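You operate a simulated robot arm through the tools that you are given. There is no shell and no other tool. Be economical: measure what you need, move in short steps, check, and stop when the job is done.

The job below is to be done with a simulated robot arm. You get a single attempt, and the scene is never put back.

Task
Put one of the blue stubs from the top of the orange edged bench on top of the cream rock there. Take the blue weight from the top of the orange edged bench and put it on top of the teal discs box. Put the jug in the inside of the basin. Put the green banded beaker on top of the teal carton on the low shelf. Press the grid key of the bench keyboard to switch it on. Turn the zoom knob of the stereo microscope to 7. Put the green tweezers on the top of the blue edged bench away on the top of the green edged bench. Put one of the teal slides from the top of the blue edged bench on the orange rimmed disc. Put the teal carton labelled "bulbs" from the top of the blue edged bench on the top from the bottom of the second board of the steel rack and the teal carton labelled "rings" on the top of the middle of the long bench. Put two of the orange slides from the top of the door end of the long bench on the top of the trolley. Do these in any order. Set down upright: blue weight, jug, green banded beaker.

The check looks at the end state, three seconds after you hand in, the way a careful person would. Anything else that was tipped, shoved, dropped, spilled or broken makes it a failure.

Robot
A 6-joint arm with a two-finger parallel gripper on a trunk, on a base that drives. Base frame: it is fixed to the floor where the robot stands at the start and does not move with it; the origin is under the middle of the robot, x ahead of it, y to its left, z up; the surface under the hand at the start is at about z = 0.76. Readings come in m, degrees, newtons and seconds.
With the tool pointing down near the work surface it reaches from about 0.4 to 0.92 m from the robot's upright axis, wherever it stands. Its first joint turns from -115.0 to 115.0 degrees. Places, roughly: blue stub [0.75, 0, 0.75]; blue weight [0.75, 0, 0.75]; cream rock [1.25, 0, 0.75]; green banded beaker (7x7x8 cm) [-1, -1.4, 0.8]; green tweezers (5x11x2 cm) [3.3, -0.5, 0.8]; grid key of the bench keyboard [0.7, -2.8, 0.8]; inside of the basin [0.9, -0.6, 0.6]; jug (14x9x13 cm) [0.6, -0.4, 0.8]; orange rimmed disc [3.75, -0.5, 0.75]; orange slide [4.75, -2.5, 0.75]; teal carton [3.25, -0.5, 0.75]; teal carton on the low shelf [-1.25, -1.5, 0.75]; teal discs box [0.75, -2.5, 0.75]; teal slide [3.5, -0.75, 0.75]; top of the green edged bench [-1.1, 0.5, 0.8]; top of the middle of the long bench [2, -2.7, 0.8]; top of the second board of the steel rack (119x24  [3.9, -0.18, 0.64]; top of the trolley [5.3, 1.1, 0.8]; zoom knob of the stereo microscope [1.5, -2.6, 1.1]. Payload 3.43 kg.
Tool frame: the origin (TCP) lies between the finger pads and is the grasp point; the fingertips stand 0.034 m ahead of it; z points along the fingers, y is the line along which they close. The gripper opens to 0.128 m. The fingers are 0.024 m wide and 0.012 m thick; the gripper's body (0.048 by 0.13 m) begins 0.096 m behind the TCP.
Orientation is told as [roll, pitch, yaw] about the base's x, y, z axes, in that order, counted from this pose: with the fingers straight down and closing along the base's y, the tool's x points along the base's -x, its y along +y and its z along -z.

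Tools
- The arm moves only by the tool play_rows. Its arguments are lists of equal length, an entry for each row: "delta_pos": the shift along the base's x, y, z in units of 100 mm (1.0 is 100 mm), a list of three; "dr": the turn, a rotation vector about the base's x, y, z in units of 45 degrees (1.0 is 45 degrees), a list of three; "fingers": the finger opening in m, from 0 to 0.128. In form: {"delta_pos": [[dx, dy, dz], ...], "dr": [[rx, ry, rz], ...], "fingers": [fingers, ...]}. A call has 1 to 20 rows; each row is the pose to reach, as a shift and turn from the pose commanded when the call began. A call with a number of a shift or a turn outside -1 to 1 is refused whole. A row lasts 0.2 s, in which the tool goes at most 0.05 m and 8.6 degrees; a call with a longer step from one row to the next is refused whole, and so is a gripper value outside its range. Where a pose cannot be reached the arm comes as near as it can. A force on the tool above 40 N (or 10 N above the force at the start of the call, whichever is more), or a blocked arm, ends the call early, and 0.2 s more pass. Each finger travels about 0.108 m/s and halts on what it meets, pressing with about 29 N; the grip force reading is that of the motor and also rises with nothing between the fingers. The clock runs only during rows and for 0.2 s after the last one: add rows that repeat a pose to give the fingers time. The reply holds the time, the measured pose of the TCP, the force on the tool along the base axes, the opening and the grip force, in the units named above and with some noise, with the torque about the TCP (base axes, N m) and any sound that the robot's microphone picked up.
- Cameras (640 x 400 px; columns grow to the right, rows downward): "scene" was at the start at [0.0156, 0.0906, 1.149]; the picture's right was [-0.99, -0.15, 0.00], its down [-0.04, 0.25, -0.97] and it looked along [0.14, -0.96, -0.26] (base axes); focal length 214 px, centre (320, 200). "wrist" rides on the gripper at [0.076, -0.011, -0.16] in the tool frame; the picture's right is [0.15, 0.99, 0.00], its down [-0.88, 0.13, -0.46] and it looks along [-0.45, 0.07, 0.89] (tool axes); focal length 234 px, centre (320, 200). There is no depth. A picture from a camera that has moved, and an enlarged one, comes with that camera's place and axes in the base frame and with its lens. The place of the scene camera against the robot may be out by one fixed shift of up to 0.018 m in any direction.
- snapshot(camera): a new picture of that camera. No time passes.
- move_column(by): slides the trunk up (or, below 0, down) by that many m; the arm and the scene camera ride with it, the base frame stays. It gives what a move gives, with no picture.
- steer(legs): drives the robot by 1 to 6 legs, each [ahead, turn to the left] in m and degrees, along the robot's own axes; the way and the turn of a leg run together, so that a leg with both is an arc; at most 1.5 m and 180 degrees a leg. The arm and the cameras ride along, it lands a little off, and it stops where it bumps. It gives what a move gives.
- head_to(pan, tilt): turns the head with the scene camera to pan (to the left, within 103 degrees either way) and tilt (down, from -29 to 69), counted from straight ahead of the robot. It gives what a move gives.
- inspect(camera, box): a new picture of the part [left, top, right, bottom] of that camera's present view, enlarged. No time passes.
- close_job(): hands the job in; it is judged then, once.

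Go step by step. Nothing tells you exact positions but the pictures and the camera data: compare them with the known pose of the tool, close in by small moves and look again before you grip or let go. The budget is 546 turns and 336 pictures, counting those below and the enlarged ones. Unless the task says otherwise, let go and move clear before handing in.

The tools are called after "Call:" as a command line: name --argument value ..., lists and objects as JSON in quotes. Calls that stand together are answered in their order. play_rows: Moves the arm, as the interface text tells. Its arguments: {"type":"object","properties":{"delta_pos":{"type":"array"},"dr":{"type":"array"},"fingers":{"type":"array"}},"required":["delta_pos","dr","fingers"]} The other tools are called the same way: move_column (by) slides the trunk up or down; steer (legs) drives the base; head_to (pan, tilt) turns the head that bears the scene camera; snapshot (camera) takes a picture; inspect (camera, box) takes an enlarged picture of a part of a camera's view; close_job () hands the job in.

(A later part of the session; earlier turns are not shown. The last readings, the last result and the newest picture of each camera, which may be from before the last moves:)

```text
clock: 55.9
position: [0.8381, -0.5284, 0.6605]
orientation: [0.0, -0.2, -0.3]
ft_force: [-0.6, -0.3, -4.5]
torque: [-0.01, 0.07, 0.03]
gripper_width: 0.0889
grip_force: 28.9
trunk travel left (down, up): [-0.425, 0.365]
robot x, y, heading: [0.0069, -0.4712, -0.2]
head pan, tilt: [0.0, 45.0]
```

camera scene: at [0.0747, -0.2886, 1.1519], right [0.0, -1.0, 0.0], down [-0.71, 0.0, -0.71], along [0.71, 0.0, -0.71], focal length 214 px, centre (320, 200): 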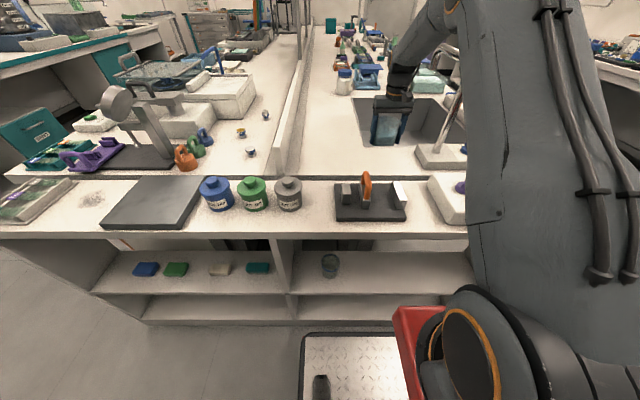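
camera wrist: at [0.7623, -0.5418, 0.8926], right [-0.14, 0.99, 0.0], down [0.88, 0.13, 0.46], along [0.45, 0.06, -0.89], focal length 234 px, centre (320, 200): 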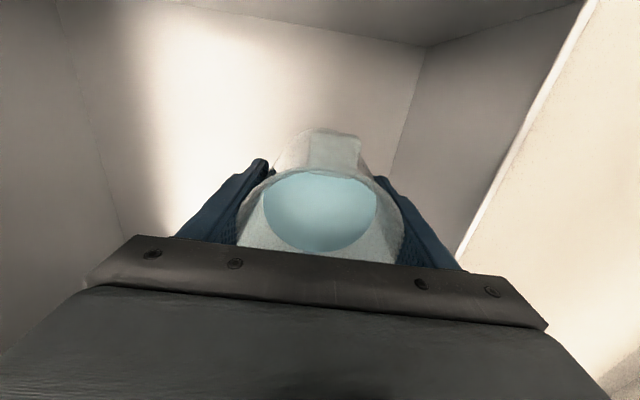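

Call:
play_rows --delta_pos '[[0, 0, -0.03], [0, 0, -0.06], [0, 0, -0.06]]' --dr '[[0, 0, 0], [0, 0, 0], [0, 0, 0]]' --fingers '[0.05, 0.05, 0.05]'

Call:
play_rows --delta_pos '[[0, 0, -0.03], [0, 0, -0.06], [0, 0, -0.06]]' --dr '[[0, 0, 0], [0, 0, 0], [0, 0, 0]]' --fingers '[0.05, 0.05, 0.05]'

Call:
snapshot --camera "wrist"

```text
clock: 56.7
position: [0.8384, -0.5279, 0.6569]
orientation: [-0.1, -0.1, -0.4]
ft_force: [-4.2, 0.7, 10.3]
torque: [-0.52, -0.04, -0.12]
gripper_width: 0.0888
grip_force: 28.9
trunk travel left (down, up): [-0.425, 0.365]
robot x, y, heading: [0.0045, -0.4735, 0.3]
head pan, tilt: [0.0, 45.0]
```

```text
clock: 57.5
position: [0.8402, -0.5292, 0.6509]
orientation: [0.0, -0.4, -0.3]
ft_force: [4.5, 4.6, 25.4]
torque: [-0.2, 0.15, 0.08]
gripper_width: 0.0891
grip_force: 29.0
trunk travel left (down, up): [-0.425, 0.365]
robot x, y, heading: [0.0019, -0.4712, -0.0]
head pan, tilt: [0.0, 45.0]
```

```text
300 pictures are left
camera wrist: at [0.7621, -0.5398, 0.8098], right [-0.14, 0.99, 0.0], down [0.88, 0.13, 0.46], along [0.46, 0.06, -0.89], focal length 234 px, centre (320, 200)
```

wrist: 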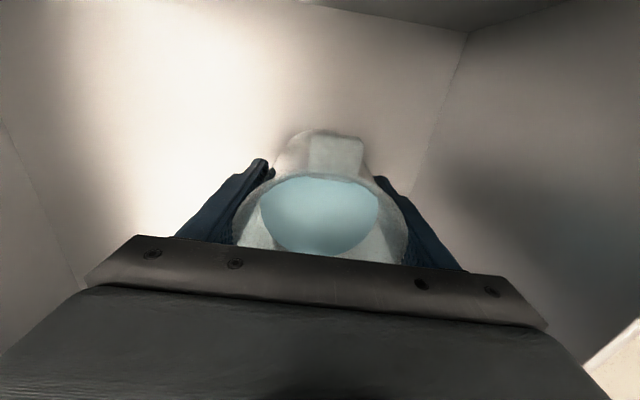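

The jug is on the sink floor; relieve the press and open.

Call:
play_rows --delta_pos '[[0, 0, 0.03], [0, 0, 0.06], [0, 0, 0.06], [0, 0, 0.06], [0, 0, 0.06], [0, 0, 0.06]]' --dr '[[0, 0, 0], [0, 0, 0], [0, 0, 0], [0, 0, 0], [0, 0, 0], [0, 0, 0]]' --fingers '[0.05, 0.05, 0.09, 0.1, 0.118, 0.118]'

Call:
play_rows --delta_pos '[[0, 0, 0.2], [0, 0, 0.5], [0, 0, 1.0]]' --dr '[[0, 0, 0], [0, 0, 0], [0, 0, 0]]' --fingers '[0.118, 0.118, 0.118]'

Call:
play_rows --delta_pos '[[0, 0, 0.4], [0, 0, 0.8], [0, 0, 1.0]]' --dr '[[0, 0, 0], [0, 0, 0], [0, 0, 0]]' --fingers '[0.118, 0.118, 0.118]'

Call:
snapshot --camera "wrist"

Call:
snapshot --camera "scene"

```text
clock: 58.9
position: [0.8379, -0.5299, 0.655]
orientation: [0.0, -0.1, -0.3]
ft_force: [0.3, -0.1, -0.1]
torque: [-0.01, 0.0, -0.04]
gripper_width: 0.1181
grip_force: 0.0
trunk travel left (down, up): [-0.425, 0.365]
robot x, y, heading: [0.0044, -0.4742, -0.2]
head pan, tilt: [0.0, 45.0]
```

```text
clock: 59.7
position: [0.8395, -0.5277, 0.7543]
orientation: [0.0, 0.0, -0.3]
ft_force: [-0.2, -0.3, 0.2]
torque: [-0.06, 0.02, 0.04]
gripper_width: 0.1177
grip_force: 0.1
trunk travel left (down, up): [-0.425, 0.365]
robot x, y, heading: [0.0067, -0.4704, -0.1]
head pan, tilt: [0.0, 45.0]
```

```text
clock: 60.5
position: [0.8393, -0.5293, 0.8551]
orientation: [-0.1, 0.0, -0.3]
ft_force: [0.1, -0.3, 0.4]
torque: [-0.02, 0.0, 0.06]
gripper_width: 0.118
grip_force: 0.0
trunk travel left (down, up): [-0.425, 0.365]
robot x, y, heading: [0.0064, -0.4742, 0.4]
head pan, tilt: [0.0, 45.0]
```

```text
299 pictures are left
camera wrist: at [0.7628, -0.5406, 1.0154], right [-0.14, 0.99, 0.0], down [0.88, 0.13, 0.46], along [0.45, 0.06, -0.89], focal length 234 px, centre (320, 200)
```

wrist: 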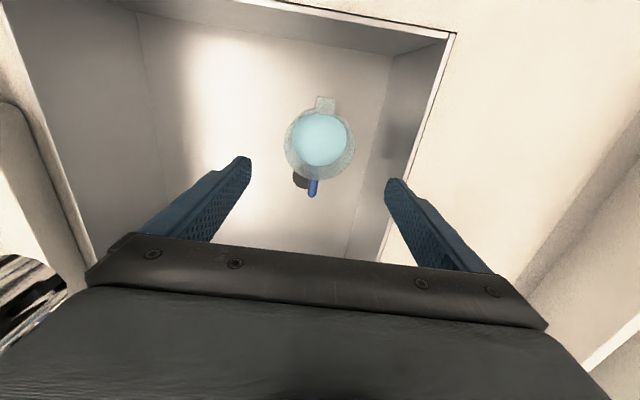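

```text
298 pictures are left
camera scene: at [0.0747, -0.2886, 1.1519], right [0.0, -1.0, 0.0], down [-0.71, 0.0, -0.71], along [0.71, 0.0, -0.71], focal length 214 px, centre (320, 200)
```

scene: 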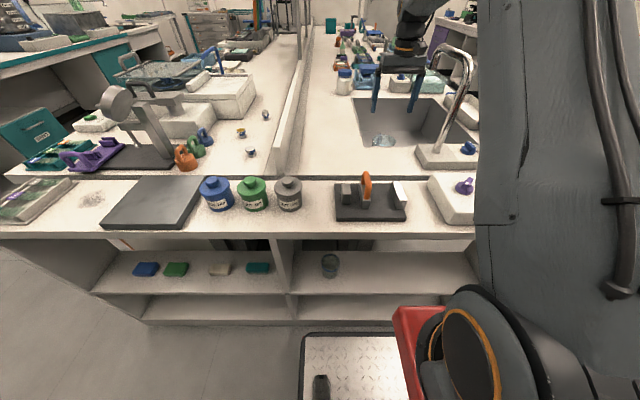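

The jug stands upright in the sink. Next the stub: raise, and move over the stubs to look closely.

Call:
play_rows --delta_pos '[[0, 0, 0.4], [0, 0, 0.8], [-0.2, 0.1, 1.0], [-0.5, 0.4, 1.0], [-0.8, 0.8, 1.0], [-1.0, 1.0, 1.0]]' --dr '[[0, 0, 0], [0, 0, 0], [0, 0, 0], [0, 0, 0], [0, 0, 0], [0, 0, 0]]' --fingers '[0.118, 0.118, 0.118, 0.118, 0.118, 0.118]'

Call:
play_rows --delta_pos '[[0, 0.4, 0], [0, 0.8, 0], [0, 1.0, 0]]' --dr '[[0, 0, 0], [0, 0, 0], [0, 0, 0]]' --fingers '[0.05, 0.05, 0.05]'

Call:
play_rows --delta_pos '[[-0.2, 0.4, 0], [-0.4, 0.8, 0], [-0.5, 1.0, 0]]' --dr '[[0, 0, 0], [0, 0, 0], [0, 0, 0]]' --fingers '[0.05, 0.05, 0.05]'

Call:
snapshot --camera "wrist"

Call:
inspect --camera "scene" --box '[220, 100, 280, 165]'

```text
clock: 61.9
position: [0.7387, -0.4291, 0.9547]
orientation: [0.0, -0.1, -0.3]
ft_force: [0.7, -0.5, -0.6]
torque: [0.01, -0.03, 0.01]
gripper_width: 0.1181
grip_force: 0.1
trunk travel left (down, up): [-0.425, 0.365]
robot x, y, heading: [0.0028, -0.4704, 0.2]
head pan, tilt: [0.0, 45.0]
```

```text
clock: 62.7
position: [0.7388, -0.3273, 0.9536]
orientation: [0.1, -0.1, -0.3]
ft_force: [0.1, -1.3, -0.2]
torque: [-0.01, 0.0, -0.04]
gripper_width: 0.0497
grip_force: 0.0
trunk travel left (down, up): [-0.425, 0.365]
robot x, y, heading: [0.0064, -0.4713, 0.1]
head pan, tilt: [0.0, 45.0]
```

```text
clock: 63.5
position: [0.6895, -0.229, 0.9545]
orientation: [-0.1, -0.1, -0.3]
ft_force: [0.1, 0.4, -0.3]
torque: [0.01, 0.03, 0.02]
gripper_width: 0.0501
grip_force: 0.1
trunk travel left (down, up): [-0.425, 0.365]
robot x, y, heading: [0.0074, -0.4708, 0.2]
head pan, tilt: [0.0, 45.0]
```

```text
297 pictures are left
camera wrist: at [0.6132, -0.2412, 1.1139], right [-0.14, 0.99, 0.0], down [0.88, 0.13, 0.46], along [0.45, 0.06, -0.89], focal length 234 px, centre (320, 200)
```

wrist: 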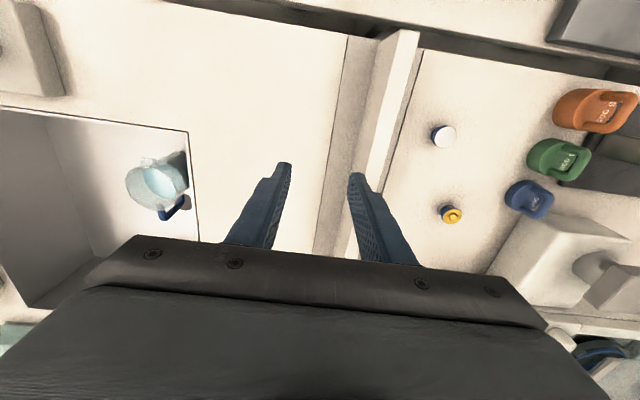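

```text
6.15 times, centred on (250, 132) of scene
camera zoom: at [0.0747, -0.2886, 1.1519], right [0.0, -1.0, 0.0], down [-0.71, 0.0, -0.71], along [0.71, 0.0, -0.71], focal length 1320 px, centre (751, 615)
```

zoom: 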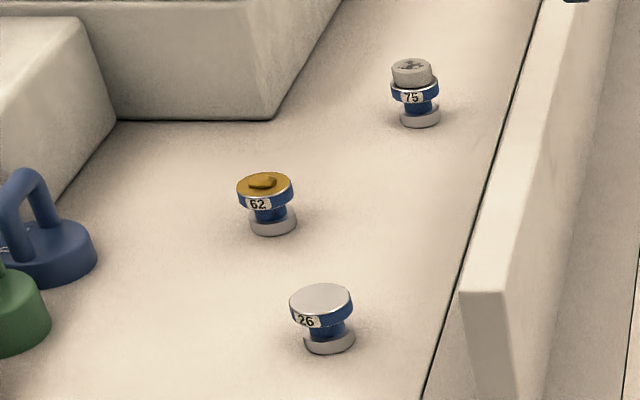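

Three blue stubs stand there; I take number 26, at about (0.657, -0.065).

Call:
play_rows --delta_pos '[[-0.1, 0.4, 0], [-0.2, 0.8, 0], [-0.32, 1.0, 0]]' --dr '[[0, 0, 0], [0, 0, 0], [0, 0, 0]]' --fingers '[0.06, 0.06, 0.06]'

Call:
play_rows --delta_pos '[[0, 0.3, 0], [0, 0.64, -0.1], [0, 0.64, -0.5]]' --dr '[[0, 0, 0], [0, 0, 0], [0, 0, 0]]' --fingers '[0.06, 0.06, 0.06]'

Call:
snapshot --camera "wrist"

```text
clock: 64.3
position: [0.6544, -0.1269, 0.953]
orientation: [0.0, -0.2, -0.4]
ft_force: [-0.1, -0.5, 0.5]
torque: [0.06, 0.0, -0.01]
gripper_width: 0.0601
grip_force: 0.2
trunk travel left (down, up): [-0.425, 0.365]
robot x, y, heading: [0.0058, -0.4711, 0.1]
head pan, tilt: [0.0, 45.0]
```

```text
clock: 65.1
position: [0.6562, -0.0653, 0.9035]
orientation: [-0.1, 0.0, -0.4]
ft_force: [0.5, -0.7, 1.1]
torque: [0.03, -0.05, 0.0]
gripper_width: 0.0602
grip_force: 0.0
trunk travel left (down, up): [-0.425, 0.365]
robot x, y, heading: [0.0061, -0.4716, 0.1]
head pan, tilt: [0.0, 45.0]
```

```text
295 pictures are left
camera wrist: at [0.5789, -0.0759, 1.0641], right [-0.14, 0.99, 0.0], down [0.88, 0.13, 0.46], along [0.45, 0.06, -0.89], focal length 234 px, centre (320, 200)
```

wrist: 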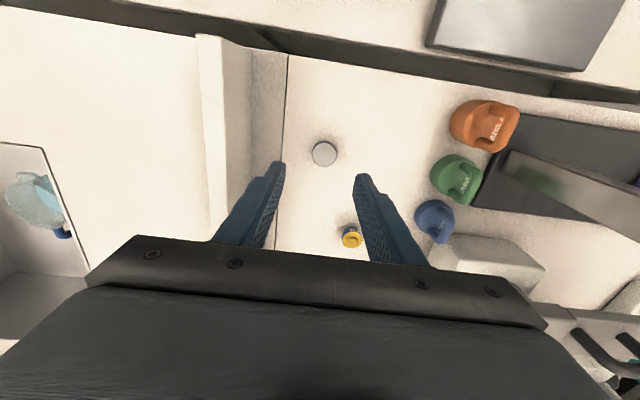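

Aligned over stub 26; descend to tip height just above the bench.

Call:
play_rows --delta_pos '[[0, 0.04, -0.3], [0, 0.04, -0.6], [0, 0.04, -0.9], [0, 0.04, -1.0]]' --dr '[[0, 0, 0], [0, 0, 0], [0, 0, 0], [0, 0, 0]]' --fingers '[0.06, 0.06, 0.06, 0.06]'

Call:
snapshot --camera "wrist"

Call:
inspect --camera "scene" --box '[220, 100, 280, 165]'

```text
clock: 66.1
position: [0.6559, -0.0608, 0.8034]
orientation: [0.0, -0.1, -0.3]
ft_force: [-0.5, 0.5, -0.1]
torque: [-0.01, 0.03, -0.02]
gripper_width: 0.0601
grip_force: 0.1
trunk travel left (down, up): [-0.425, 0.365]
robot x, y, heading: [0.0061, -0.4699, 0.1]
head pan, tilt: [0.0, 45.0]
```

```text
294 pictures are left
camera wrist: at [0.58, -0.0724, 0.9644], right [-0.14, 0.99, 0.0], down [0.88, 0.13, 0.46], along [0.45, 0.06, -0.89], focal length 234 px, centre (320, 200)
```

wrist: 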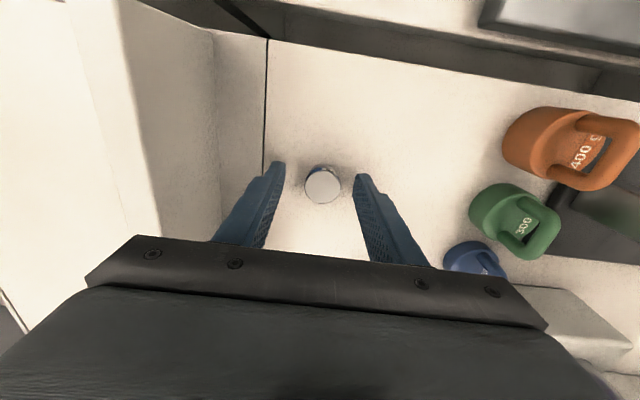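

```text
6.15 times, centred on (250, 132) of scene
camera zoom: at [0.0745, -0.2885, 1.1519], right [0.0, -1.0, 0.0], down [-0.71, 0.0, -0.71], along [0.71, 0.0, -0.71], focal length 1320 px, centre (751, 615)
```

zoom: 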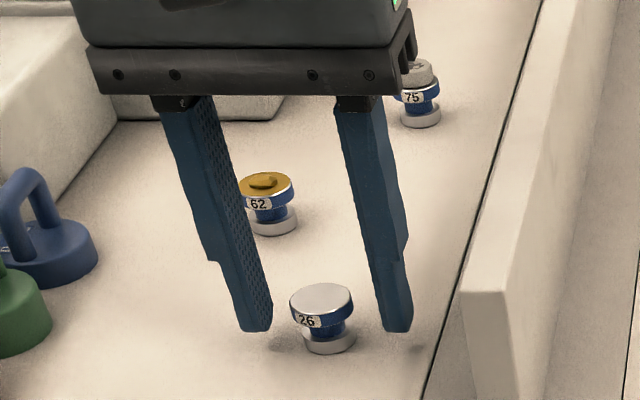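

Call:
play_rows --delta_pos '[[0, 0, -0.05], [0, 0, -0.1], [0, 0, -0.1], [0, 0, -0.1], [0, 0, -0.1], [0, 0, -0.1]]' --dr '[[0, 0, 0], [0, 0, 0], [0, 0, 0], [0, 0, 0], [0, 0, 0], [0, 0, 0]]' --fingers '[0.06, 0.06, 0.04, 0.02, 0.015, 0.015]'

Call:
inspect --camera "scene" --box '[220, 100, 280, 165]'

```text
clock: 67.5
position: [0.6572, -0.0609, 0.7939]
orientation: [0.0, -0.1, -0.3]
ft_force: [0.4, 0.2, -0.4]
torque: [0.0, -0.01, -0.01]
gripper_width: 0.0282
grip_force: 29.0
trunk travel left (down, up): [-0.425, 0.365]
robot x, y, heading: [0.0062, -0.4743, -0.4]
head pan, tilt: [0.0, 45.0]
```

```text
6.15 times, centred on (250, 132) of scene
camera zoom: at [0.0746, -0.2884, 1.1519], right [0.0, -1.0, 0.0], down [-0.71, 0.0, -0.71], along [0.71, 0.0, -0.71], focal length 1320 px, centre (751, 615)
```

zoom: 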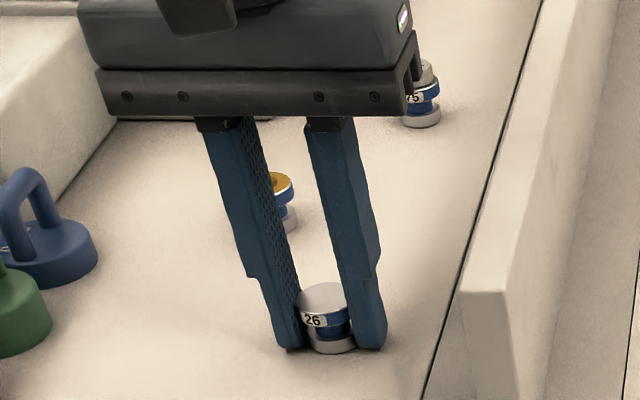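

Stub gripped at 0.028 m. Lifting and tucking for the drive round to the bench's left side.

Call:
play_rows --delta_pos '[[0, 0, 0.2], [0, 0, 0.6], [0, 0, 1.0], [-0.4, 0, 1.0], [-0.8, -0.2, 1.0], [-1.0, -0.5, 1.0]]' --dr '[[0, 0, 0], [0, 0, 0], [0, 0, 0], [0, 0, 0], [0, 0, 0], [0, 0, 0]]' --fingers '[0.015, 0.015, 0.015, 0.015, 0.015, 0.015]'

Call:
play_rows --delta_pos '[[0, -0.4, 0.4], [0, -0.8, 0.8], [0, -1.0, 1.0]]' --dr '[[0, 0, 0], [0, 0, 0], [0, 0, 0]]' --fingers '[0.015, 0.015, 0.015]'

Call:
play_rows --delta_pos '[[-0.2, -0.4, 0.4], [-0.4, -0.8, 0.8], [-0.5, -1.0, 1.0]]' --dr '[[0, 0, 0], [0, 0, 0], [0, 0, 0]]' --fingers '[0.015, 0.015, 0.015]'

Call:
snapshot --camera "wrist"

```text
clock: 68.9
position: [0.5542, -0.1115, 0.8949]
orientation: [0.0, 0.0, -0.2]
ft_force: [-1.5, 0.2, -0.7]
torque: [-0.03, 0.02, 0.0]
gripper_width: 0.0282
grip_force: 28.7
trunk travel left (down, up): [-0.425, 0.365]
robot x, y, heading: [0.0042, -0.4708, -0.0]
head pan, tilt: [0.0, 45.0]
```

```text
refused: row 1 steps farther than a row can; nothing moved
```

```text
refused: row 1 steps farther than a row can; nothing moved
```

```text
291 pictures are left
camera wrist: at [0.4778, -0.1224, 1.0547], right [-0.14, 0.99, 0.0], down [0.88, 0.13, 0.46], along [0.45, 0.06, -0.89], focal length 234 px, centre (320, 200)
```

wrist: 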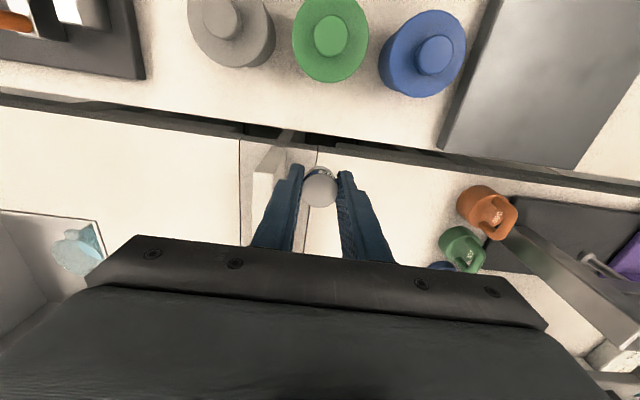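

Call:
move_column --by 0.3

Call:
play_rows --delta_pos '[[-0.1, -0.45, 0], [-0.2, -0.9, 0], [-0.5, -1.0, 0]]' --dr '[[0, 0, 0], [0, 0, 0], [0, 0, 0]]' --fingers '[0.015, 0.015, 0.015]'

Call:
steer --legs '[[-0.17, 0], [0, 90], [1.32, 0], [0, -90], [1.3, 0]]'

Call:
head_to --pan -60 --tilt 45

Call:
snapshot --camera "scene"

```text
clock: 71.9
position: [0.5572, -0.1114, 1.1945]
orientation: [-0.1, 0.0, -0.3]
ft_force: [0.3, 0.5, 0.2]
torque: [0.01, -0.06, 0.02]
gripper_width: 0.0283
grip_force: 28.9
trunk travel left (down, up): [-0.725, 0.065]
robot x, y, heading: [0.0068, -0.4688, -0.0]
head pan, tilt: [0.0, 45.0]
```

```text
clock: 72.7
position: [0.5072, -0.2116, 1.1947]
orientation: [0.0, -0.1, -0.4]
ft_force: [0.7, -0.5, -0.4]
torque: [0.0, 0.03, -0.02]
gripper_width: 0.0283
grip_force: 29.5
trunk travel left (down, up): [-0.725, 0.065]
robot x, y, heading: [0.0046, -0.4745, 0.1]
head pan, tilt: [0.0, 45.0]
```

```text
clock: 91.3
position: [0.8385, 1.0884, 1.1961]
orientation: [0.1, -0.3, -3.0]
ft_force: [-0.7, -1.1, 0.7]
torque: [0.12, 0.0, 0.02]
gripper_width: 0.0278
grip_force: 29.3
trunk travel left (down, up): [-0.725, 0.065]
robot x, y, heading: [0.3285, 0.8815, -13.7]
head pan, tilt: [0.0, 45.0]
stopped in leg 5: the robot was blocked; the commanded pose is now the measured one
```

```text
clock: 92.6
position: [0.8401, 1.0888, 1.196]
orientation: [0.0, -0.2, -3.1]
ft_force: [-0.2, -0.7, -0.2]
torque: [0.04, -0.02, -0.02]
gripper_width: 0.0283
grip_force: 28.9
trunk travel left (down, up): [-0.725, 0.065]
robot x, y, heading: [0.326, 0.8779, -13.9]
head pan, tilt: [-60.0, 45.0]
```

```text
290 pictures are left
camera scene: at [0.3031, 1.0034, 1.4519], right [-0.96, -0.28, 0.0], down [-0.2, 0.68, -0.71], along [0.2, -0.68, -0.71], focal length 214 px, centre (320, 200)
```

scene: 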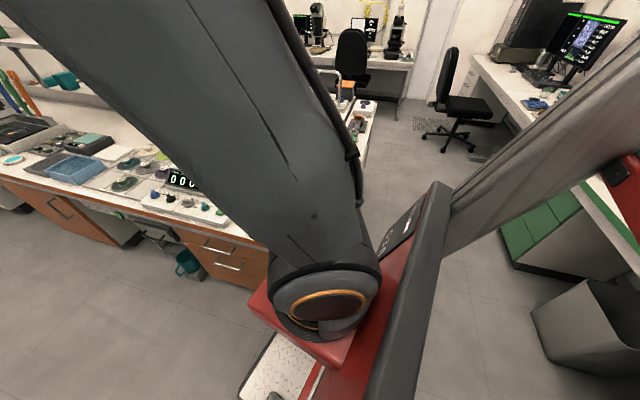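

Call:
head_to --pan 0 --tilt 55

Call:
snapshot --camera "scene"

```text
clock: 93.9
position: [0.8397, 1.0888, 1.1952]
orientation: [0.0, -0.2, -3.0]
ft_force: [0.1, -0.2, -0.2]
torque: [0.01, -0.02, -0.01]
gripper_width: 0.0279
grip_force: 28.7
trunk travel left (down, up): [-0.725, 0.065]
robot x, y, heading: [0.328, 0.8789, -13.6]
head pan, tilt: [0.0, 55.0]
```

```text
289 pictures are left
camera scene: at [0.3503, 1.0643, 1.4385], right [-0.24, -0.97, 0.0], down [-0.8, 0.2, -0.57], along [0.56, -0.14, -0.82], focal length 214 px, centre (320, 200)
```

scene: 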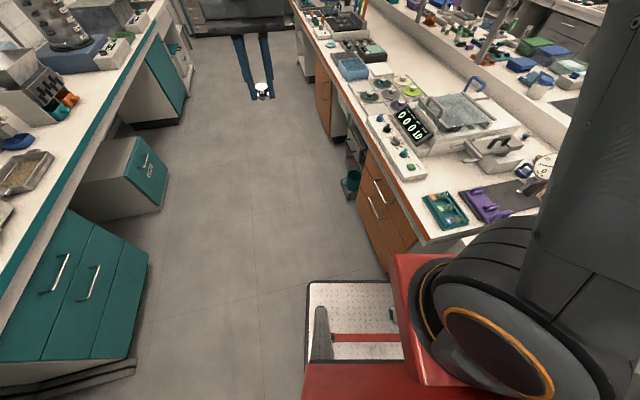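

The base touched the bench's left edge (y≈0.67), which has orange cupboards. I'll back off, move out, and drive along at y≈1.05.

Call:
steer --legs '[[-0.12, 0], [0, 44], [0.4, 0], [0, -30], [0.7, 0]]'

Call:
head_to --pan -65 --tilt 45

Call:
snapshot --camera "scene"

```text
clock: 104.2
position: [1.7051, 1.4311, 1.1958]
orientation: [0.1, -0.2, 10.3]
ft_force: [-0.4, 0.5, -0.6]
torque: [0.01, 0.02, 0.0]
gripper_width: 0.0285
grip_force: 29.0
trunk travel left (down, up): [-0.725, 0.065]
robot x, y, heading: [1.2526, 1.116, -0.4]
head pan, tilt: [0.0, 55.0]
```

```text
clock: 105.5
position: [1.7048, 1.4309, 1.195]
orientation: [0.0, -0.2, 10.3]
ft_force: [-0.4, -0.2, -0.4]
torque: [-0.03, 0.01, 0.0]
gripper_width: 0.0283
grip_force: 28.7
trunk travel left (down, up): [-0.725, 0.065]
robot x, y, heading: [1.2559, 1.1085, -0.3]
head pan, tilt: [-65.0, 45.0]
```

```text
288 pictures are left
camera scene: at [1.1946, 1.2201, 1.4519], right [-0.91, -0.42, 0.0], down [-0.3, 0.64, -0.71], along [0.3, -0.64, -0.71], focal length 214 px, centre (320, 200)
```

scene: 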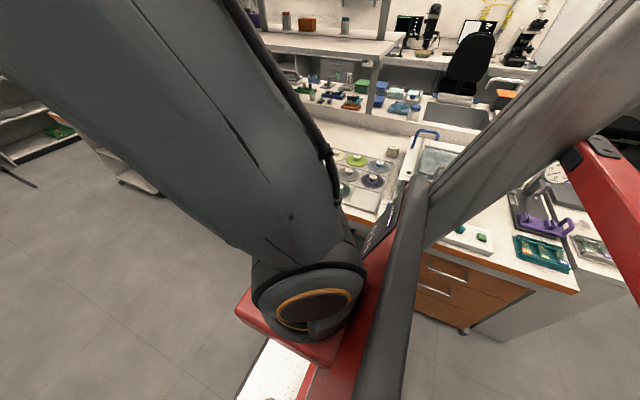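

Call:
steer --legs '[[0.4, -20], [0.4, 20], [-0.79, 0]]'

```text
clock: 113.9
position: [1.7073, 1.2941, 1.1961]
orientation: [0.0, -0.1, 11.2]
ft_force: [0.3, -0.7, 0.1]
torque: [-0.03, 0.0, 0.0]
gripper_width: 0.028
grip_force: 29.1
trunk travel left (down, up): [-0.725, 0.065]
robot x, y, heading: [1.2647, 0.9695, 0.8]
head pan, tilt: [-65.0, 45.0]
```

Now swing the arm to the right side over the bench.

Call:
play_rows --delta_pos '[[0.1, -0.45, 0], [0.2, -0.9, 0], [0.3, -1.0, 0]]' --dr '[[0, 0, -0.15], [0, 0, -0.3], [0, 0, -0.45]]' --fingers '[0.015, 0.015, 0.015]'

Call:
play_rows --delta_pos '[[0.1, -0.45, 0], [0.1, -0.9, 0], [0.1, -1.0, 0]]' --dr '[[0, 0, -0.15], [0, 0, -0.3], [0, 0, -0.45]]' --fingers '[0.015, 0.015, 0.015]'

Call:
play_rows --delta_pos '[[0, -0.45, 0], [-0.05, -0.9, 0], [-0.1, -1.0, 0]]' --dr '[[0, 0, -0.15], [0, 0, -0.3], [0, 0, -0.45]]' --fingers '[0.015, 0.015, 0.015]'

Call:
play_rows --delta_pos '[[-0.15, -0.45, 0], [-0.3, -0.9, 0], [-0.5, -1.0, 0]]' --dr '[[0, 0, -0.15], [0, 0, -0.3], [0, 0, -0.45]]' --fingers '[0.015, 0.015, 0.015]'

Call:
play_rows --delta_pos '[[-0.3, -0.35, 0], [-0.6, -0.7, 0], [-0.9, -1.0, 0]]' --dr '[[0, 0, -0.15], [0, 0, -0.3], [0, 0, -0.45]]' --fingers '[0.015, 0.015, 0.015]'

Call:
play_rows --delta_pos '[[-0.4, -0.25, 0], [-0.8, -0.5, 0], [-1.0, -0.8, 0], [-1.0, -1.0, 0]]' --dr '[[0, 0, 0], [0, 0, 0], [0, 0, 0], [0, 0, 0]]' --fingers '[0.015, 0.015, 0.015, 0.015]'

Call:
snapshot --camera "wrist"

```text
clock: 114.7
position: [1.7374, 1.1925, 1.1955]
orientation: [0.0, -0.3, -9.1]
ft_force: [-0.5, 0.4, 0.3]
torque: [0.02, -0.05, 0.01]
gripper_width: 0.0283
grip_force: 29.2
trunk travel left (down, up): [-0.725, 0.065]
robot x, y, heading: [1.261, 0.9656, 0.7]
head pan, tilt: [-65.0, 45.0]
```

```text
clock: 115.5
position: [1.7465, 1.0932, 1.1953]
orientation: [0.0, -0.2, -29.4]
ft_force: [-0.1, 0.6, -0.8]
torque: [-0.01, 0.01, 0.0]
gripper_width: 0.0282
grip_force: 29.0
trunk travel left (down, up): [-0.725, 0.065]
robot x, y, heading: [1.2639, 0.9665, 0.4]
head pan, tilt: [-65.0, 45.0]
```

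```text
clock: 116.3
position: [1.7377, 0.9935, 1.1948]
orientation: [0.0, -0.2, -49.7]
ft_force: [-0.7, 0.7, 0.6]
torque: [-0.02, 0.01, 0.04]
gripper_width: 0.0283
grip_force: 28.9
trunk travel left (down, up): [-0.725, 0.065]
robot x, y, heading: [1.265, 0.9669, 0.4]
head pan, tilt: [-65.0, 45.0]
```

```text
clock: 117.1
position: [1.6876, 0.8912, 1.1954]
orientation: [0.1, -0.2, -70.0]
ft_force: [-0.4, 0.2, -0.5]
torque: [-0.01, -0.02, -0.04]
gripper_width: 0.0287
grip_force: 29.0
trunk travel left (down, up): [-0.725, 0.065]
robot x, y, heading: [1.2636, 0.9652, 0.7]
head pan, tilt: [-65.0, 45.0]
```

```text
clock: 117.9
position: [1.5969, 0.7924, 1.1968]
orientation: [0.0, -0.2, -90.2]
ft_force: [0.6, 0.1, 0.0]
torque: [-0.01, -0.01, 0.01]
gripper_width: 0.0284
grip_force: 29.0
trunk travel left (down, up): [-0.725, 0.065]
robot x, y, heading: [1.258, 0.968, 0.7]
head pan, tilt: [-65.0, 45.0]
```

```text
clock: 118.9
position: [1.4964, 0.693, 1.1965]
orientation: [0.1, -0.3, -90.2]
ft_force: [0.3, -0.1, -0.2]
torque: [0.01, 0.01, 0.0]
gripper_width: 0.0283
grip_force: 29.7
trunk travel left (down, up): [-0.725, 0.065]
robot x, y, heading: [1.263, 0.9652, 0.6]
head pan, tilt: [-65.0, 45.0]
```

```text
287 pictures are left
camera wrist: at [1.4864, 0.7688, 1.3568], right [0.99, 0.15, 0.0], down [0.13, -0.88, 0.46], along [0.07, -0.45, -0.89], focal length 234 px, centre (320, 200)
```

wrist: 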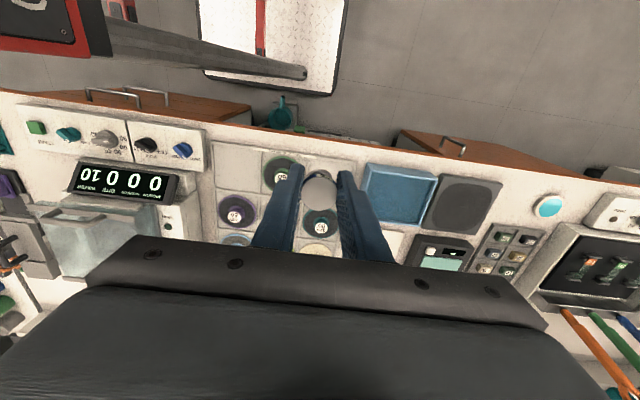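

Call:
play_rows --delta_pos '[[-0.35, -0.35, 0], [-0.7, -0.7, 0], [-1.0, -1.0, 0]]' --dr '[[0, 0, 0], [0, 0, 0], [0, 0, 0]]' --fingers '[0.015, 0.015, 0.015]'

Call:
play_rows --delta_pos '[[-0.3, -0.35, 0], [-0.6, -0.7, 0], [-1.0, -1.0, 0], [-1.0, -1.0, 0]]' --dr '[[0, 0, 0], [0, 0, 0], [0, 0, 0], [0, 0, 0]]' --fingers '[0.015, 0.015, 0.015, 0.015]'

Call:
play_rows --delta_pos '[[0, -0.45, 0], [0, -0.9, 0], [0, -1.0, 0]]' --dr '[[0, 0, 0], [0, 0, 0], [0, 0, 0]]' --fingers '[0.015, 0.015, 0.015]'

Call:
snapshot --camera "wrist"

```text
clock: 119.7
position: [1.3981, 0.5924, 1.1972]
orientation: [0.1, -0.2, -90.0]
ft_force: [-0.7, 0.6, -0.6]
torque: [-0.02, 0.0, 0.03]
gripper_width: 0.0285
grip_force: 29.2
trunk travel left (down, up): [-0.725, 0.065]
robot x, y, heading: [1.2644, 0.968, 0.6]
head pan, tilt: [-65.0, 45.0]
```

```text
clock: 120.7
position: [1.2961, 0.4946, 1.1965]
orientation: [0.1, -0.2, -90.0]
ft_force: [-0.2, -0.2, -0.5]
torque: [-0.01, 0.04, -0.03]
gripper_width: 0.0283
grip_force: 29.3
trunk travel left (down, up): [-0.725, 0.065]
robot x, y, heading: [1.2613, 0.9676, 0.8]
head pan, tilt: [-65.0, 45.0]
```

```text
clock: 121.5
position: [1.2976, 0.3943, 1.1937]
orientation: [0.0, -0.2, -90.1]
ft_force: [0.5, 0.5, -0.9]
torque: [-0.05, -0.04, 0.02]
gripper_width: 0.028
grip_force: 29.3
trunk travel left (down, up): [-0.725, 0.065]
robot x, y, heading: [1.2597, 0.9651, 0.3]
head pan, tilt: [-65.0, 45.0]
```

```text
286 pictures are left
camera wrist: at [1.2854, 0.47, 1.3548], right [0.99, 0.14, 0.0], down [0.13, -0.88, 0.46], along [0.07, -0.45, -0.89], focal length 234 px, centre (320, 200)
```

wrist: 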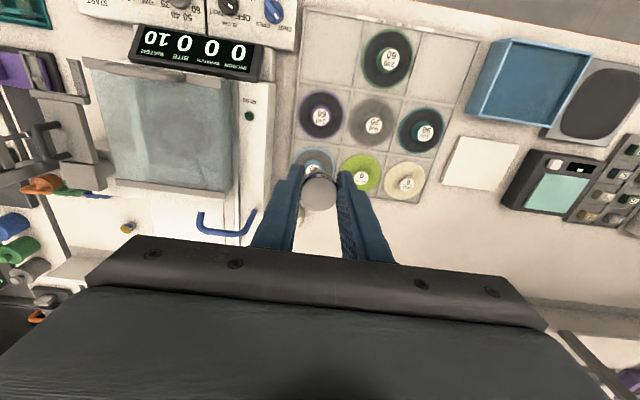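

Call:
play_rows --delta_pos '[[0.4, -0.2, 0], [0.8, -0.5, 0], [0.9, -0.9, 0]]' --dr '[[0, 0, 0], [0, 0, 0], [0, 0, 0]]' --fingers '[0.015, 0.015, 0.015]'

Call:
snapshot --camera "wrist"

Call:
inspect --camera "wrist" --box '[190, 140, 290, 240]'

```text
clock: 122.3
position: [1.3872, 0.3053, 1.1946]
orientation: [0.0, -0.2, -90.1]
ft_force: [0.0, 0.0, 0.0]
torque: [-0.05, 0.0, -0.04]
gripper_width: 0.0282
grip_force: 28.8
trunk travel left (down, up): [-0.725, 0.065]
robot x, y, heading: [1.259, 0.9651, 0.7]
head pan, tilt: [-65.0, 45.0]
```

```text
285 pictures are left
camera wrist: at [1.3749, 0.3805, 1.3547], right [0.99, 0.14, 0.0], down [0.13, -0.88, 0.46], along [0.07, -0.45, -0.89], focal length 234 px, centre (320, 200)
```

wrist: 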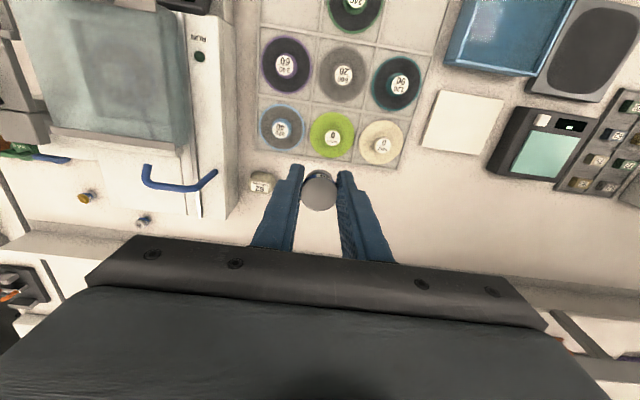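

```text
4.00 times, centred on (240, 190) of wrist
camera zoom: at [1.3749, 0.3805, 1.3547], right [0.99, 0.14, 0.0], down [0.13, -0.88, 0.46], along [0.07, -0.45, -0.89], focal length 937 px, centre (640, 240)
```

zoom: 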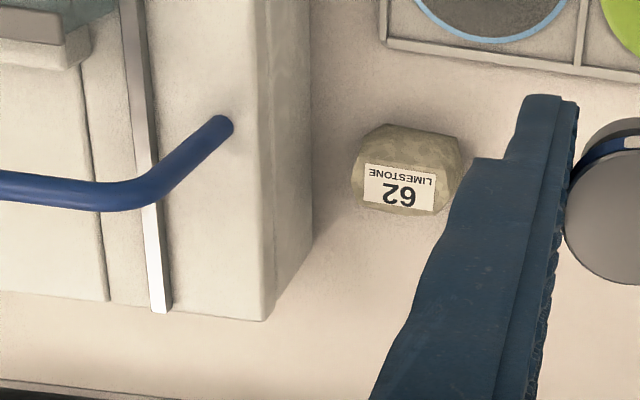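

Call:
inspect --camera "scene" --box '[340, 90, 460, 190]'

Call:
play_rows --delta_pos '[[0.1, -0.2, 0], [0.1, -0.4, 0], [0.1, -0.5, 0], [0.1, -0.6, 0], [0.1, -0.7, 0]]' --dr '[[0, 0, -0.18], [0, 0, -0.36], [0, 0, -0.54], [0, 0, -0.72], [0, 0, -0.9]]' --fingers '[0.015, 0.015, 0.015, 0.015, 0.015]'

Call:
play_rows --delta_pos '[[0, -0.2, 0], [0, -0.4, 0], [0, -0.6, 0], [0, -0.8, 0], [0, -0.8, 0]]' --dr '[[0, 0, -0.18], [0, 0, -0.36], [0, 0, -0.54], [0, 0, -0.72], [0, 0, -0.9]]' --fingers '[0.015, 0.015, 0.015, 0.015, 0.015]'

Call:
snapshot --camera "wrist"

```text
4.00 times, centred on (400, 140) of scene
camera zoom: at [1.1994, 1.0757, 1.4518], right [-0.9, -0.43, 0.0], down [-0.31, 0.64, -0.71], along [0.31, -0.64, -0.71], focal length 858 px, centre (0, 440)
```

zoom: 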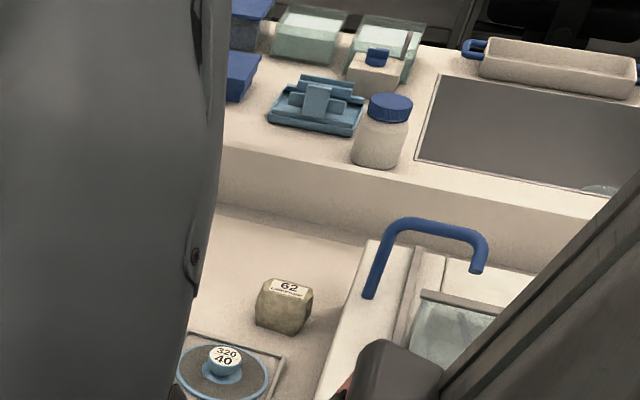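

```text
clock: 123.5
position: [1.3973, 0.2332, 1.1962]
orientation: [0.0, -0.2, -130.8]
ft_force: [-0.6, 0.2, -0.5]
torque: [-0.01, 0.02, 0.03]
gripper_width: 0.0282
grip_force: 29.4
trunk travel left (down, up): [-0.725, 0.065]
robot x, y, heading: [1.2641, 0.9679, 0.6]
head pan, tilt: [-65.0, 45.0]
```

```text
clock: 124.1
position: [1.3964, 0.2049, 1.1945]
orientation: [-0.6, 0.1, -144.4]
ft_force: [-3.7, 18.5, 2.6]
torque: [-0.92, -0.21, 0.09]
gripper_width: 0.0278
grip_force: 29.0
trunk travel left (down, up): [-0.725, 0.065]
robot x, y, heading: [1.2619, 0.9682, 0.5]
head pan, tilt: [-65.0, 45.0]
stopped in row 2: the force on the tool passed its limit at 54 N (the readings are from after the stop); the commanded pose is now the measured one
```

```text
282 pictures are left
camera wrist: at [1.4527, 0.255, 1.3555], right [0.7, -0.72, -0.01], down [-0.64, -0.62, 0.45], along [-0.33, -0.31, -0.89], focal length 234 px, centre (320, 200)
```

wrist: 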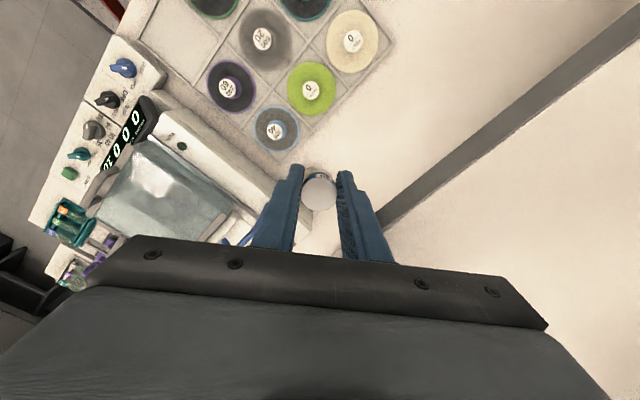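

The arm touched something, likely the overhead shelf of the rack above the bench's middle. I retreat in +y and look.

Call:
play_rows --delta_pos '[[0, 0.2, 0], [0, 0.5, 0], [0, 0.8, 0]]' --dr '[[0, 0, 0], [0, 0, 0], [0, 0, 0]]' --fingers '[0.015, 0.015, 0.015]'

Call:
head_to --pan -65 --tilt 10

Call:
snapshot --camera "scene"

Call:
snapshot --camera "wrist"

```text
clock: 124.9
position: [1.3963, 0.2828, 1.1937]
orientation: [-0.7, 0.2, -144.3]
ft_force: [0.0, 0.0, -1.8]
torque: [0.04, 0.02, 0.02]
gripper_width: 0.0284
grip_force: 29.1
trunk travel left (down, up): [-0.725, 0.065]
robot x, y, heading: [1.2612, 0.9651, 0.6]
head pan, tilt: [-65.0, 45.0]
```

```text
clock: 125.9
position: [1.3971, 0.2823, 1.1938]
orientation: [-0.6, 0.0, -144.3]
ft_force: [-0.6, 0.1, -0.8]
torque: [0.0, -0.01, 0.0]
gripper_width: 0.028
grip_force: 28.6
trunk travel left (down, up): [-0.725, 0.065]
robot x, y, heading: [1.2647, 0.9652, 0.7]
head pan, tilt: [-65.0, 10.0]
```

```text
281 pictures are left
camera scene: at [1.2044, 1.0647, 1.5068], right [-0.9, -0.43, 0.0], down [-0.08, 0.16, -0.98], along [0.43, -0.89, -0.17], focal length 214 px, centre (320, 200)
```

scene: 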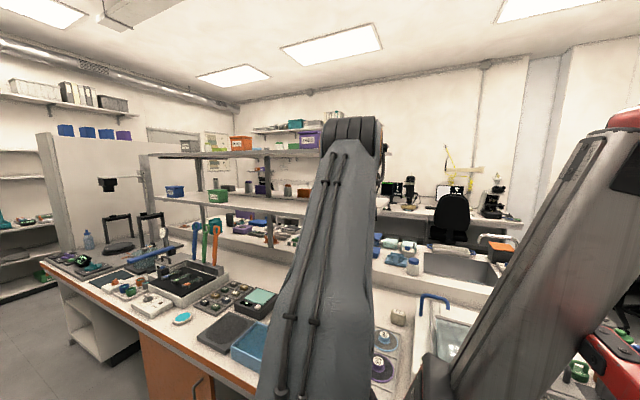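

```text
280 pictures are left
camera wrist: at [1.452, 0.3333, 1.3542], right [0.7, -0.72, -0.01], down [-0.64, -0.62, 0.45], along [-0.33, -0.31, -0.89], focal length 234 px, centre (320, 200)
```

wrist: 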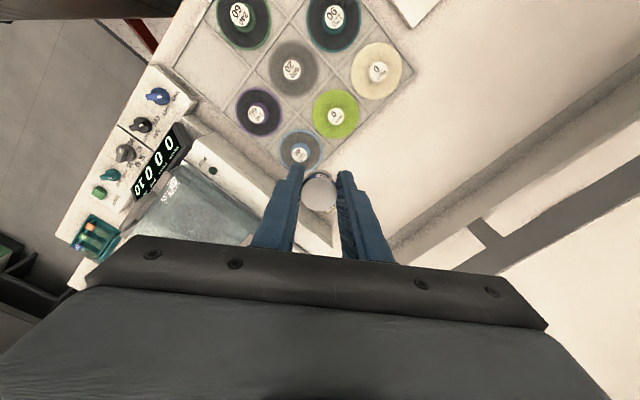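

The lower rack board starts at about x 1.39, y<0.17, z≈1.25, so the rock is reachable just beside it. I turn back to yaw -90, move to x 1.27 and lower before going over the rock.

Call:
play_rows --delta_pos '[[-0.25, 0.1, 0], [-0.5, 0.1, -0.1], [-0.75, 0.1, -0.3], [-1.0, 0.1, -0.5], [-1.0, 0.1, -0.8]]' --dr '[[0, 0, 0.18], [0, 0, 0.36], [0, 0, 0.54], [0, 0, 0.72], [0.01, 0, 0.9]]' --fingers '[0.015, 0.015, 0.015, 0.015, 0.015]'

Call:
play_rows --delta_pos '[[-0.25, 0, -0.3], [-0.25, 0, -0.7], [-0.25, 0, -1.0]]' --dr '[[0, 0, 0.15], [0, 0, 0.3], [0, 0, 0.3]]' --fingers '[0.015, 0.015, 0.015]'

Call:
snapshot --camera "wrist"

```text
clock: 127.1
position: [1.2958, 0.292, 1.1157]
orientation: [-0.9, 0.5, -103.7]
ft_force: [-0.2, 0.6, 0.2]
torque: [-0.02, -0.01, 0.02]
gripper_width: 0.0284
grip_force: 29.0
trunk travel left (down, up): [-0.725, 0.065]
robot x, y, heading: [1.2616, 0.9671, 0.5]
head pan, tilt: [-65.0, 10.0]
```

```text
clock: 127.9
position: [1.2715, 0.2909, 1.013]
orientation: [-1.0, 0.5, -90.3]
ft_force: [-0.9, 0.2, -0.3]
torque: [-0.04, -0.01, 0.0]
gripper_width: 0.0284
grip_force: 28.6
trunk travel left (down, up): [-0.725, 0.065]
robot x, y, heading: [1.2652, 0.967, 0.7]
head pan, tilt: [-65.0, 10.0]
```

```text
279 pictures are left
camera wrist: at [1.263, 0.3647, 1.1748], right [0.99, 0.14, -0.01], down [0.13, -0.89, 0.45], along [0.05, -0.44, -0.89], focal length 234 px, centre (320, 200)
```

wrist: 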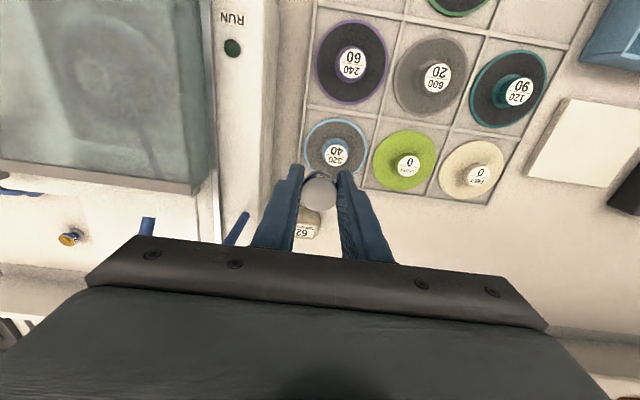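

Call:
play_rows --delta_pos '[[-0.02, -0.2, -0.3], [-0.04, -0.6, -0.5], [-0.06, -1.0, -0.5]]' --dr '[[-0.011, -0.022, 0], [-0.011, -0.022, 0], [-0.011, -0.022, 0]]' --fingers '[0.015, 0.015, 0.015]'

Call:
play_rows --delta_pos '[[0, -0.3, 0], [0, -0.56, 0]]' --dr '[[0, 0, 0], [0, 0, 0]]' --fingers '[0.015, 0.015]'

Call:
head_to --pan -75 --tilt 35

Call:
snapshot --camera "scene"

Call:
snapshot --camera "wrist"

```text
clock: 128.7
position: [1.2651, 0.1901, 0.966]
orientation: [0.1, 0.0, -90.3]
ft_force: [0.3, 0.4, 0.8]
torque: [-0.04, 0.02, 0.0]
gripper_width: 0.0284
grip_force: 29.3
trunk travel left (down, up): [-0.725, 0.065]
robot x, y, heading: [1.2605, 0.9709, 0.6]
head pan, tilt: [-65.0, 10.0]
```

```text
clock: 129.3
position: [1.2675, 0.1365, 0.9642]
orientation: [0.0, 0.1, -90.3]
ft_force: [0.2, 0.0, 0.2]
torque: [-0.03, -0.05, 0.01]
gripper_width: 0.0279
grip_force: 29.3
trunk travel left (down, up): [-0.725, 0.065]
robot x, y, heading: [1.2613, 0.9703, 0.6]
head pan, tilt: [-65.0, 10.0]
```

```text
clock: 130.2
position: [1.268, 0.1358, 0.9638]
orientation: [0.1, -0.1, -90.3]
ft_force: [-0.4, -0.5, -1.0]
torque: [-0.03, -0.04, 0.01]
gripper_width: 0.0284
grip_force: 29.3
trunk travel left (down, up): [-0.725, 0.065]
robot x, y, heading: [1.2602, 0.969, 0.5]
head pan, tilt: [-75.0, 35.0]
```

```text
278 pictures are left
camera scene: at [1.1879, 1.0636, 1.4668], right [-0.96, -0.27, 0.0], down [-0.15, 0.55, -0.82], along [0.22, -0.79, -0.57], focal length 214 px, centre (320, 200)
```

scene: 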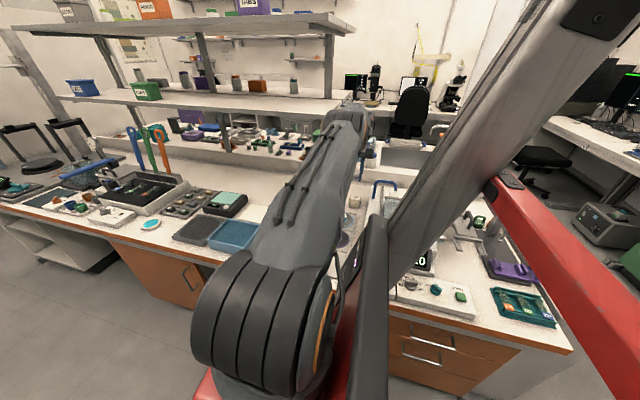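

```text
277 pictures are left
camera wrist: at [1.2556, 0.2118, 1.1247], right [0.99, 0.14, 0.0], down [0.12, -0.88, 0.46], along [0.07, -0.45, -0.89], focal length 234 px, centre (320, 200)
```

wrist: 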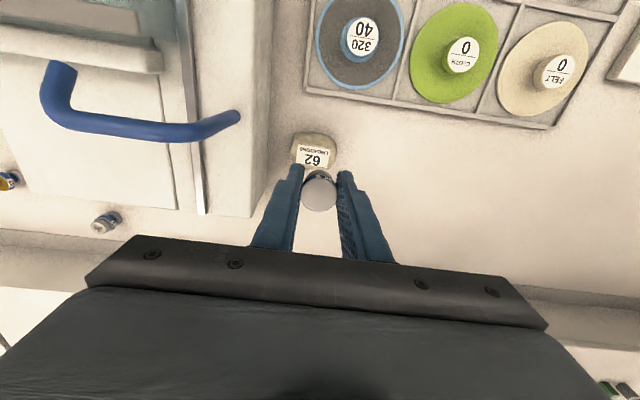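

Rock's top (label) centre is about (1.264, 0.120, 0.813). Aligning and lowering.

Call:
play_rows --delta_pos '[[-0.02, -0.08, -0.2], [-0.04, -0.16, -0.5], [-0.04, -0.16, -0.8], [-0.04, -0.16, -0.95]]' --dr '[[0, 0, 0], [0, 0, 0], [0, 0, 0], [0, 0, 0]]' --fingers '[0.015, 0.015, 0.015, 0.015]'

Call:
snapshot --camera "wrist"

Call:
inspect --camera "scene" --box '[330, 170, 410, 250]'

```text
clock: 131.2
position: [1.2637, 0.1297, 0.8699]
orientation: [0.1, 0.1, -90.3]
ft_force: [0.6, 0.4, -0.2]
torque: [0.02, -0.03, -0.02]
gripper_width: 0.0286
grip_force: 28.8
out of reach, approached as far as the arm can: row 2, 3, 4
trunk travel left (down, up): [-0.725, 0.065]
robot x, y, heading: [1.2625, 0.9643, 0.7]
head pan, tilt: [-75.0, 35.0]
```

```text
276 pictures are left
camera wrist: at [1.252, 0.2049, 1.0302], right [0.99, 0.14, 0.0], down [0.12, -0.88, 0.45], along [0.07, -0.45, -0.89], focal length 234 px, centre (320, 200)
```

wrist: 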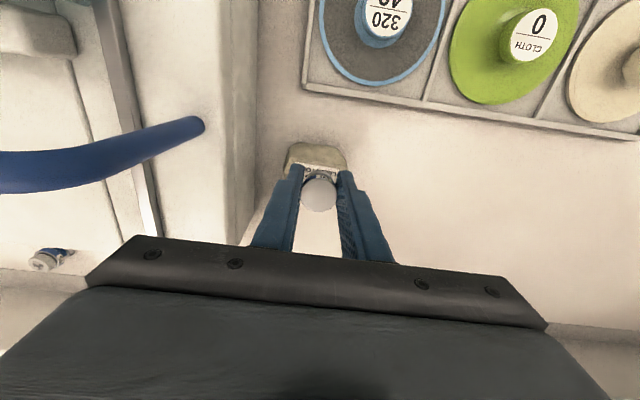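

```text
5.00 times, centred on (370, 210) of scene
camera zoom: at [1.1879, 1.0635, 1.4668], right [-0.96, -0.27, 0.0], down [-0.15, 0.55, -0.82], along [0.22, -0.79, -0.57], focal length 1072 px, centre (70, 150)
```

zoom: 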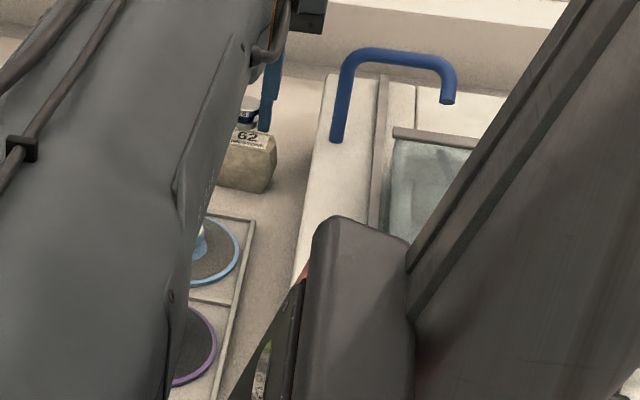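

The trunk is high for this reach; I raise the tool, then lower the trunk by the same amount.

Call:
play_rows --delta_pos '[[0, 0, 0.3], [0, 0, 0.7], [0, 0, 1.0]]' --dr '[[0, 0, 0], [0, 0, 0], [0, 0, 0]]' --fingers '[0.015, 0.015, 0.015]'

Call:
play_rows --delta_pos '[[0, 0, 0.4], [0, 0, 0.8], [0, 0, 1.0]]' --dr '[[0, 0, 0], [0, 0, 0], [0, 0, 0]]' --fingers '[0.015, 0.015, 0.015]'

Call:
move_column --by -0.18

```text
clock: 132.0
position: [1.2636, 0.1281, 0.9703]
orientation: [0.1, -0.1, -90.4]
ft_force: [-0.4, 0.3, 0.1]
torque: [0.02, 0.0, -0.01]
gripper_width: 0.0283
grip_force: 29.4
trunk travel left (down, up): [-0.725, 0.065]
robot x, y, heading: [1.2621, 0.9649, 0.6]
head pan, tilt: [-75.0, 35.0]
```

```text
clock: 132.8
position: [1.264, 0.1297, 1.0709]
orientation: [0.0, 0.0, -90.2]
ft_force: [0.4, 0.5, -0.6]
torque: [0.01, -0.01, -0.03]
gripper_width: 0.0285
grip_force: 29.8
trunk travel left (down, up): [-0.725, 0.065]
robot x, y, heading: [1.2677, 0.9644, 0.5]
head pan, tilt: [-75.0, 35.0]
```

```text
clock: 134.8
position: [1.2943, 0.131, 0.8923]
orientation: [0.1, -0.1, -90.3]
ft_force: [0.6, 0.1, -0.6]
torque: [0.0, 0.01, -0.01]
gripper_width: 0.0286
grip_force: 28.8
trunk travel left (down, up): [-0.545, 0.245]
robot x, y, heading: [1.2604, 0.9673, 0.5]
head pan, tilt: [-75.0, 35.0]
```

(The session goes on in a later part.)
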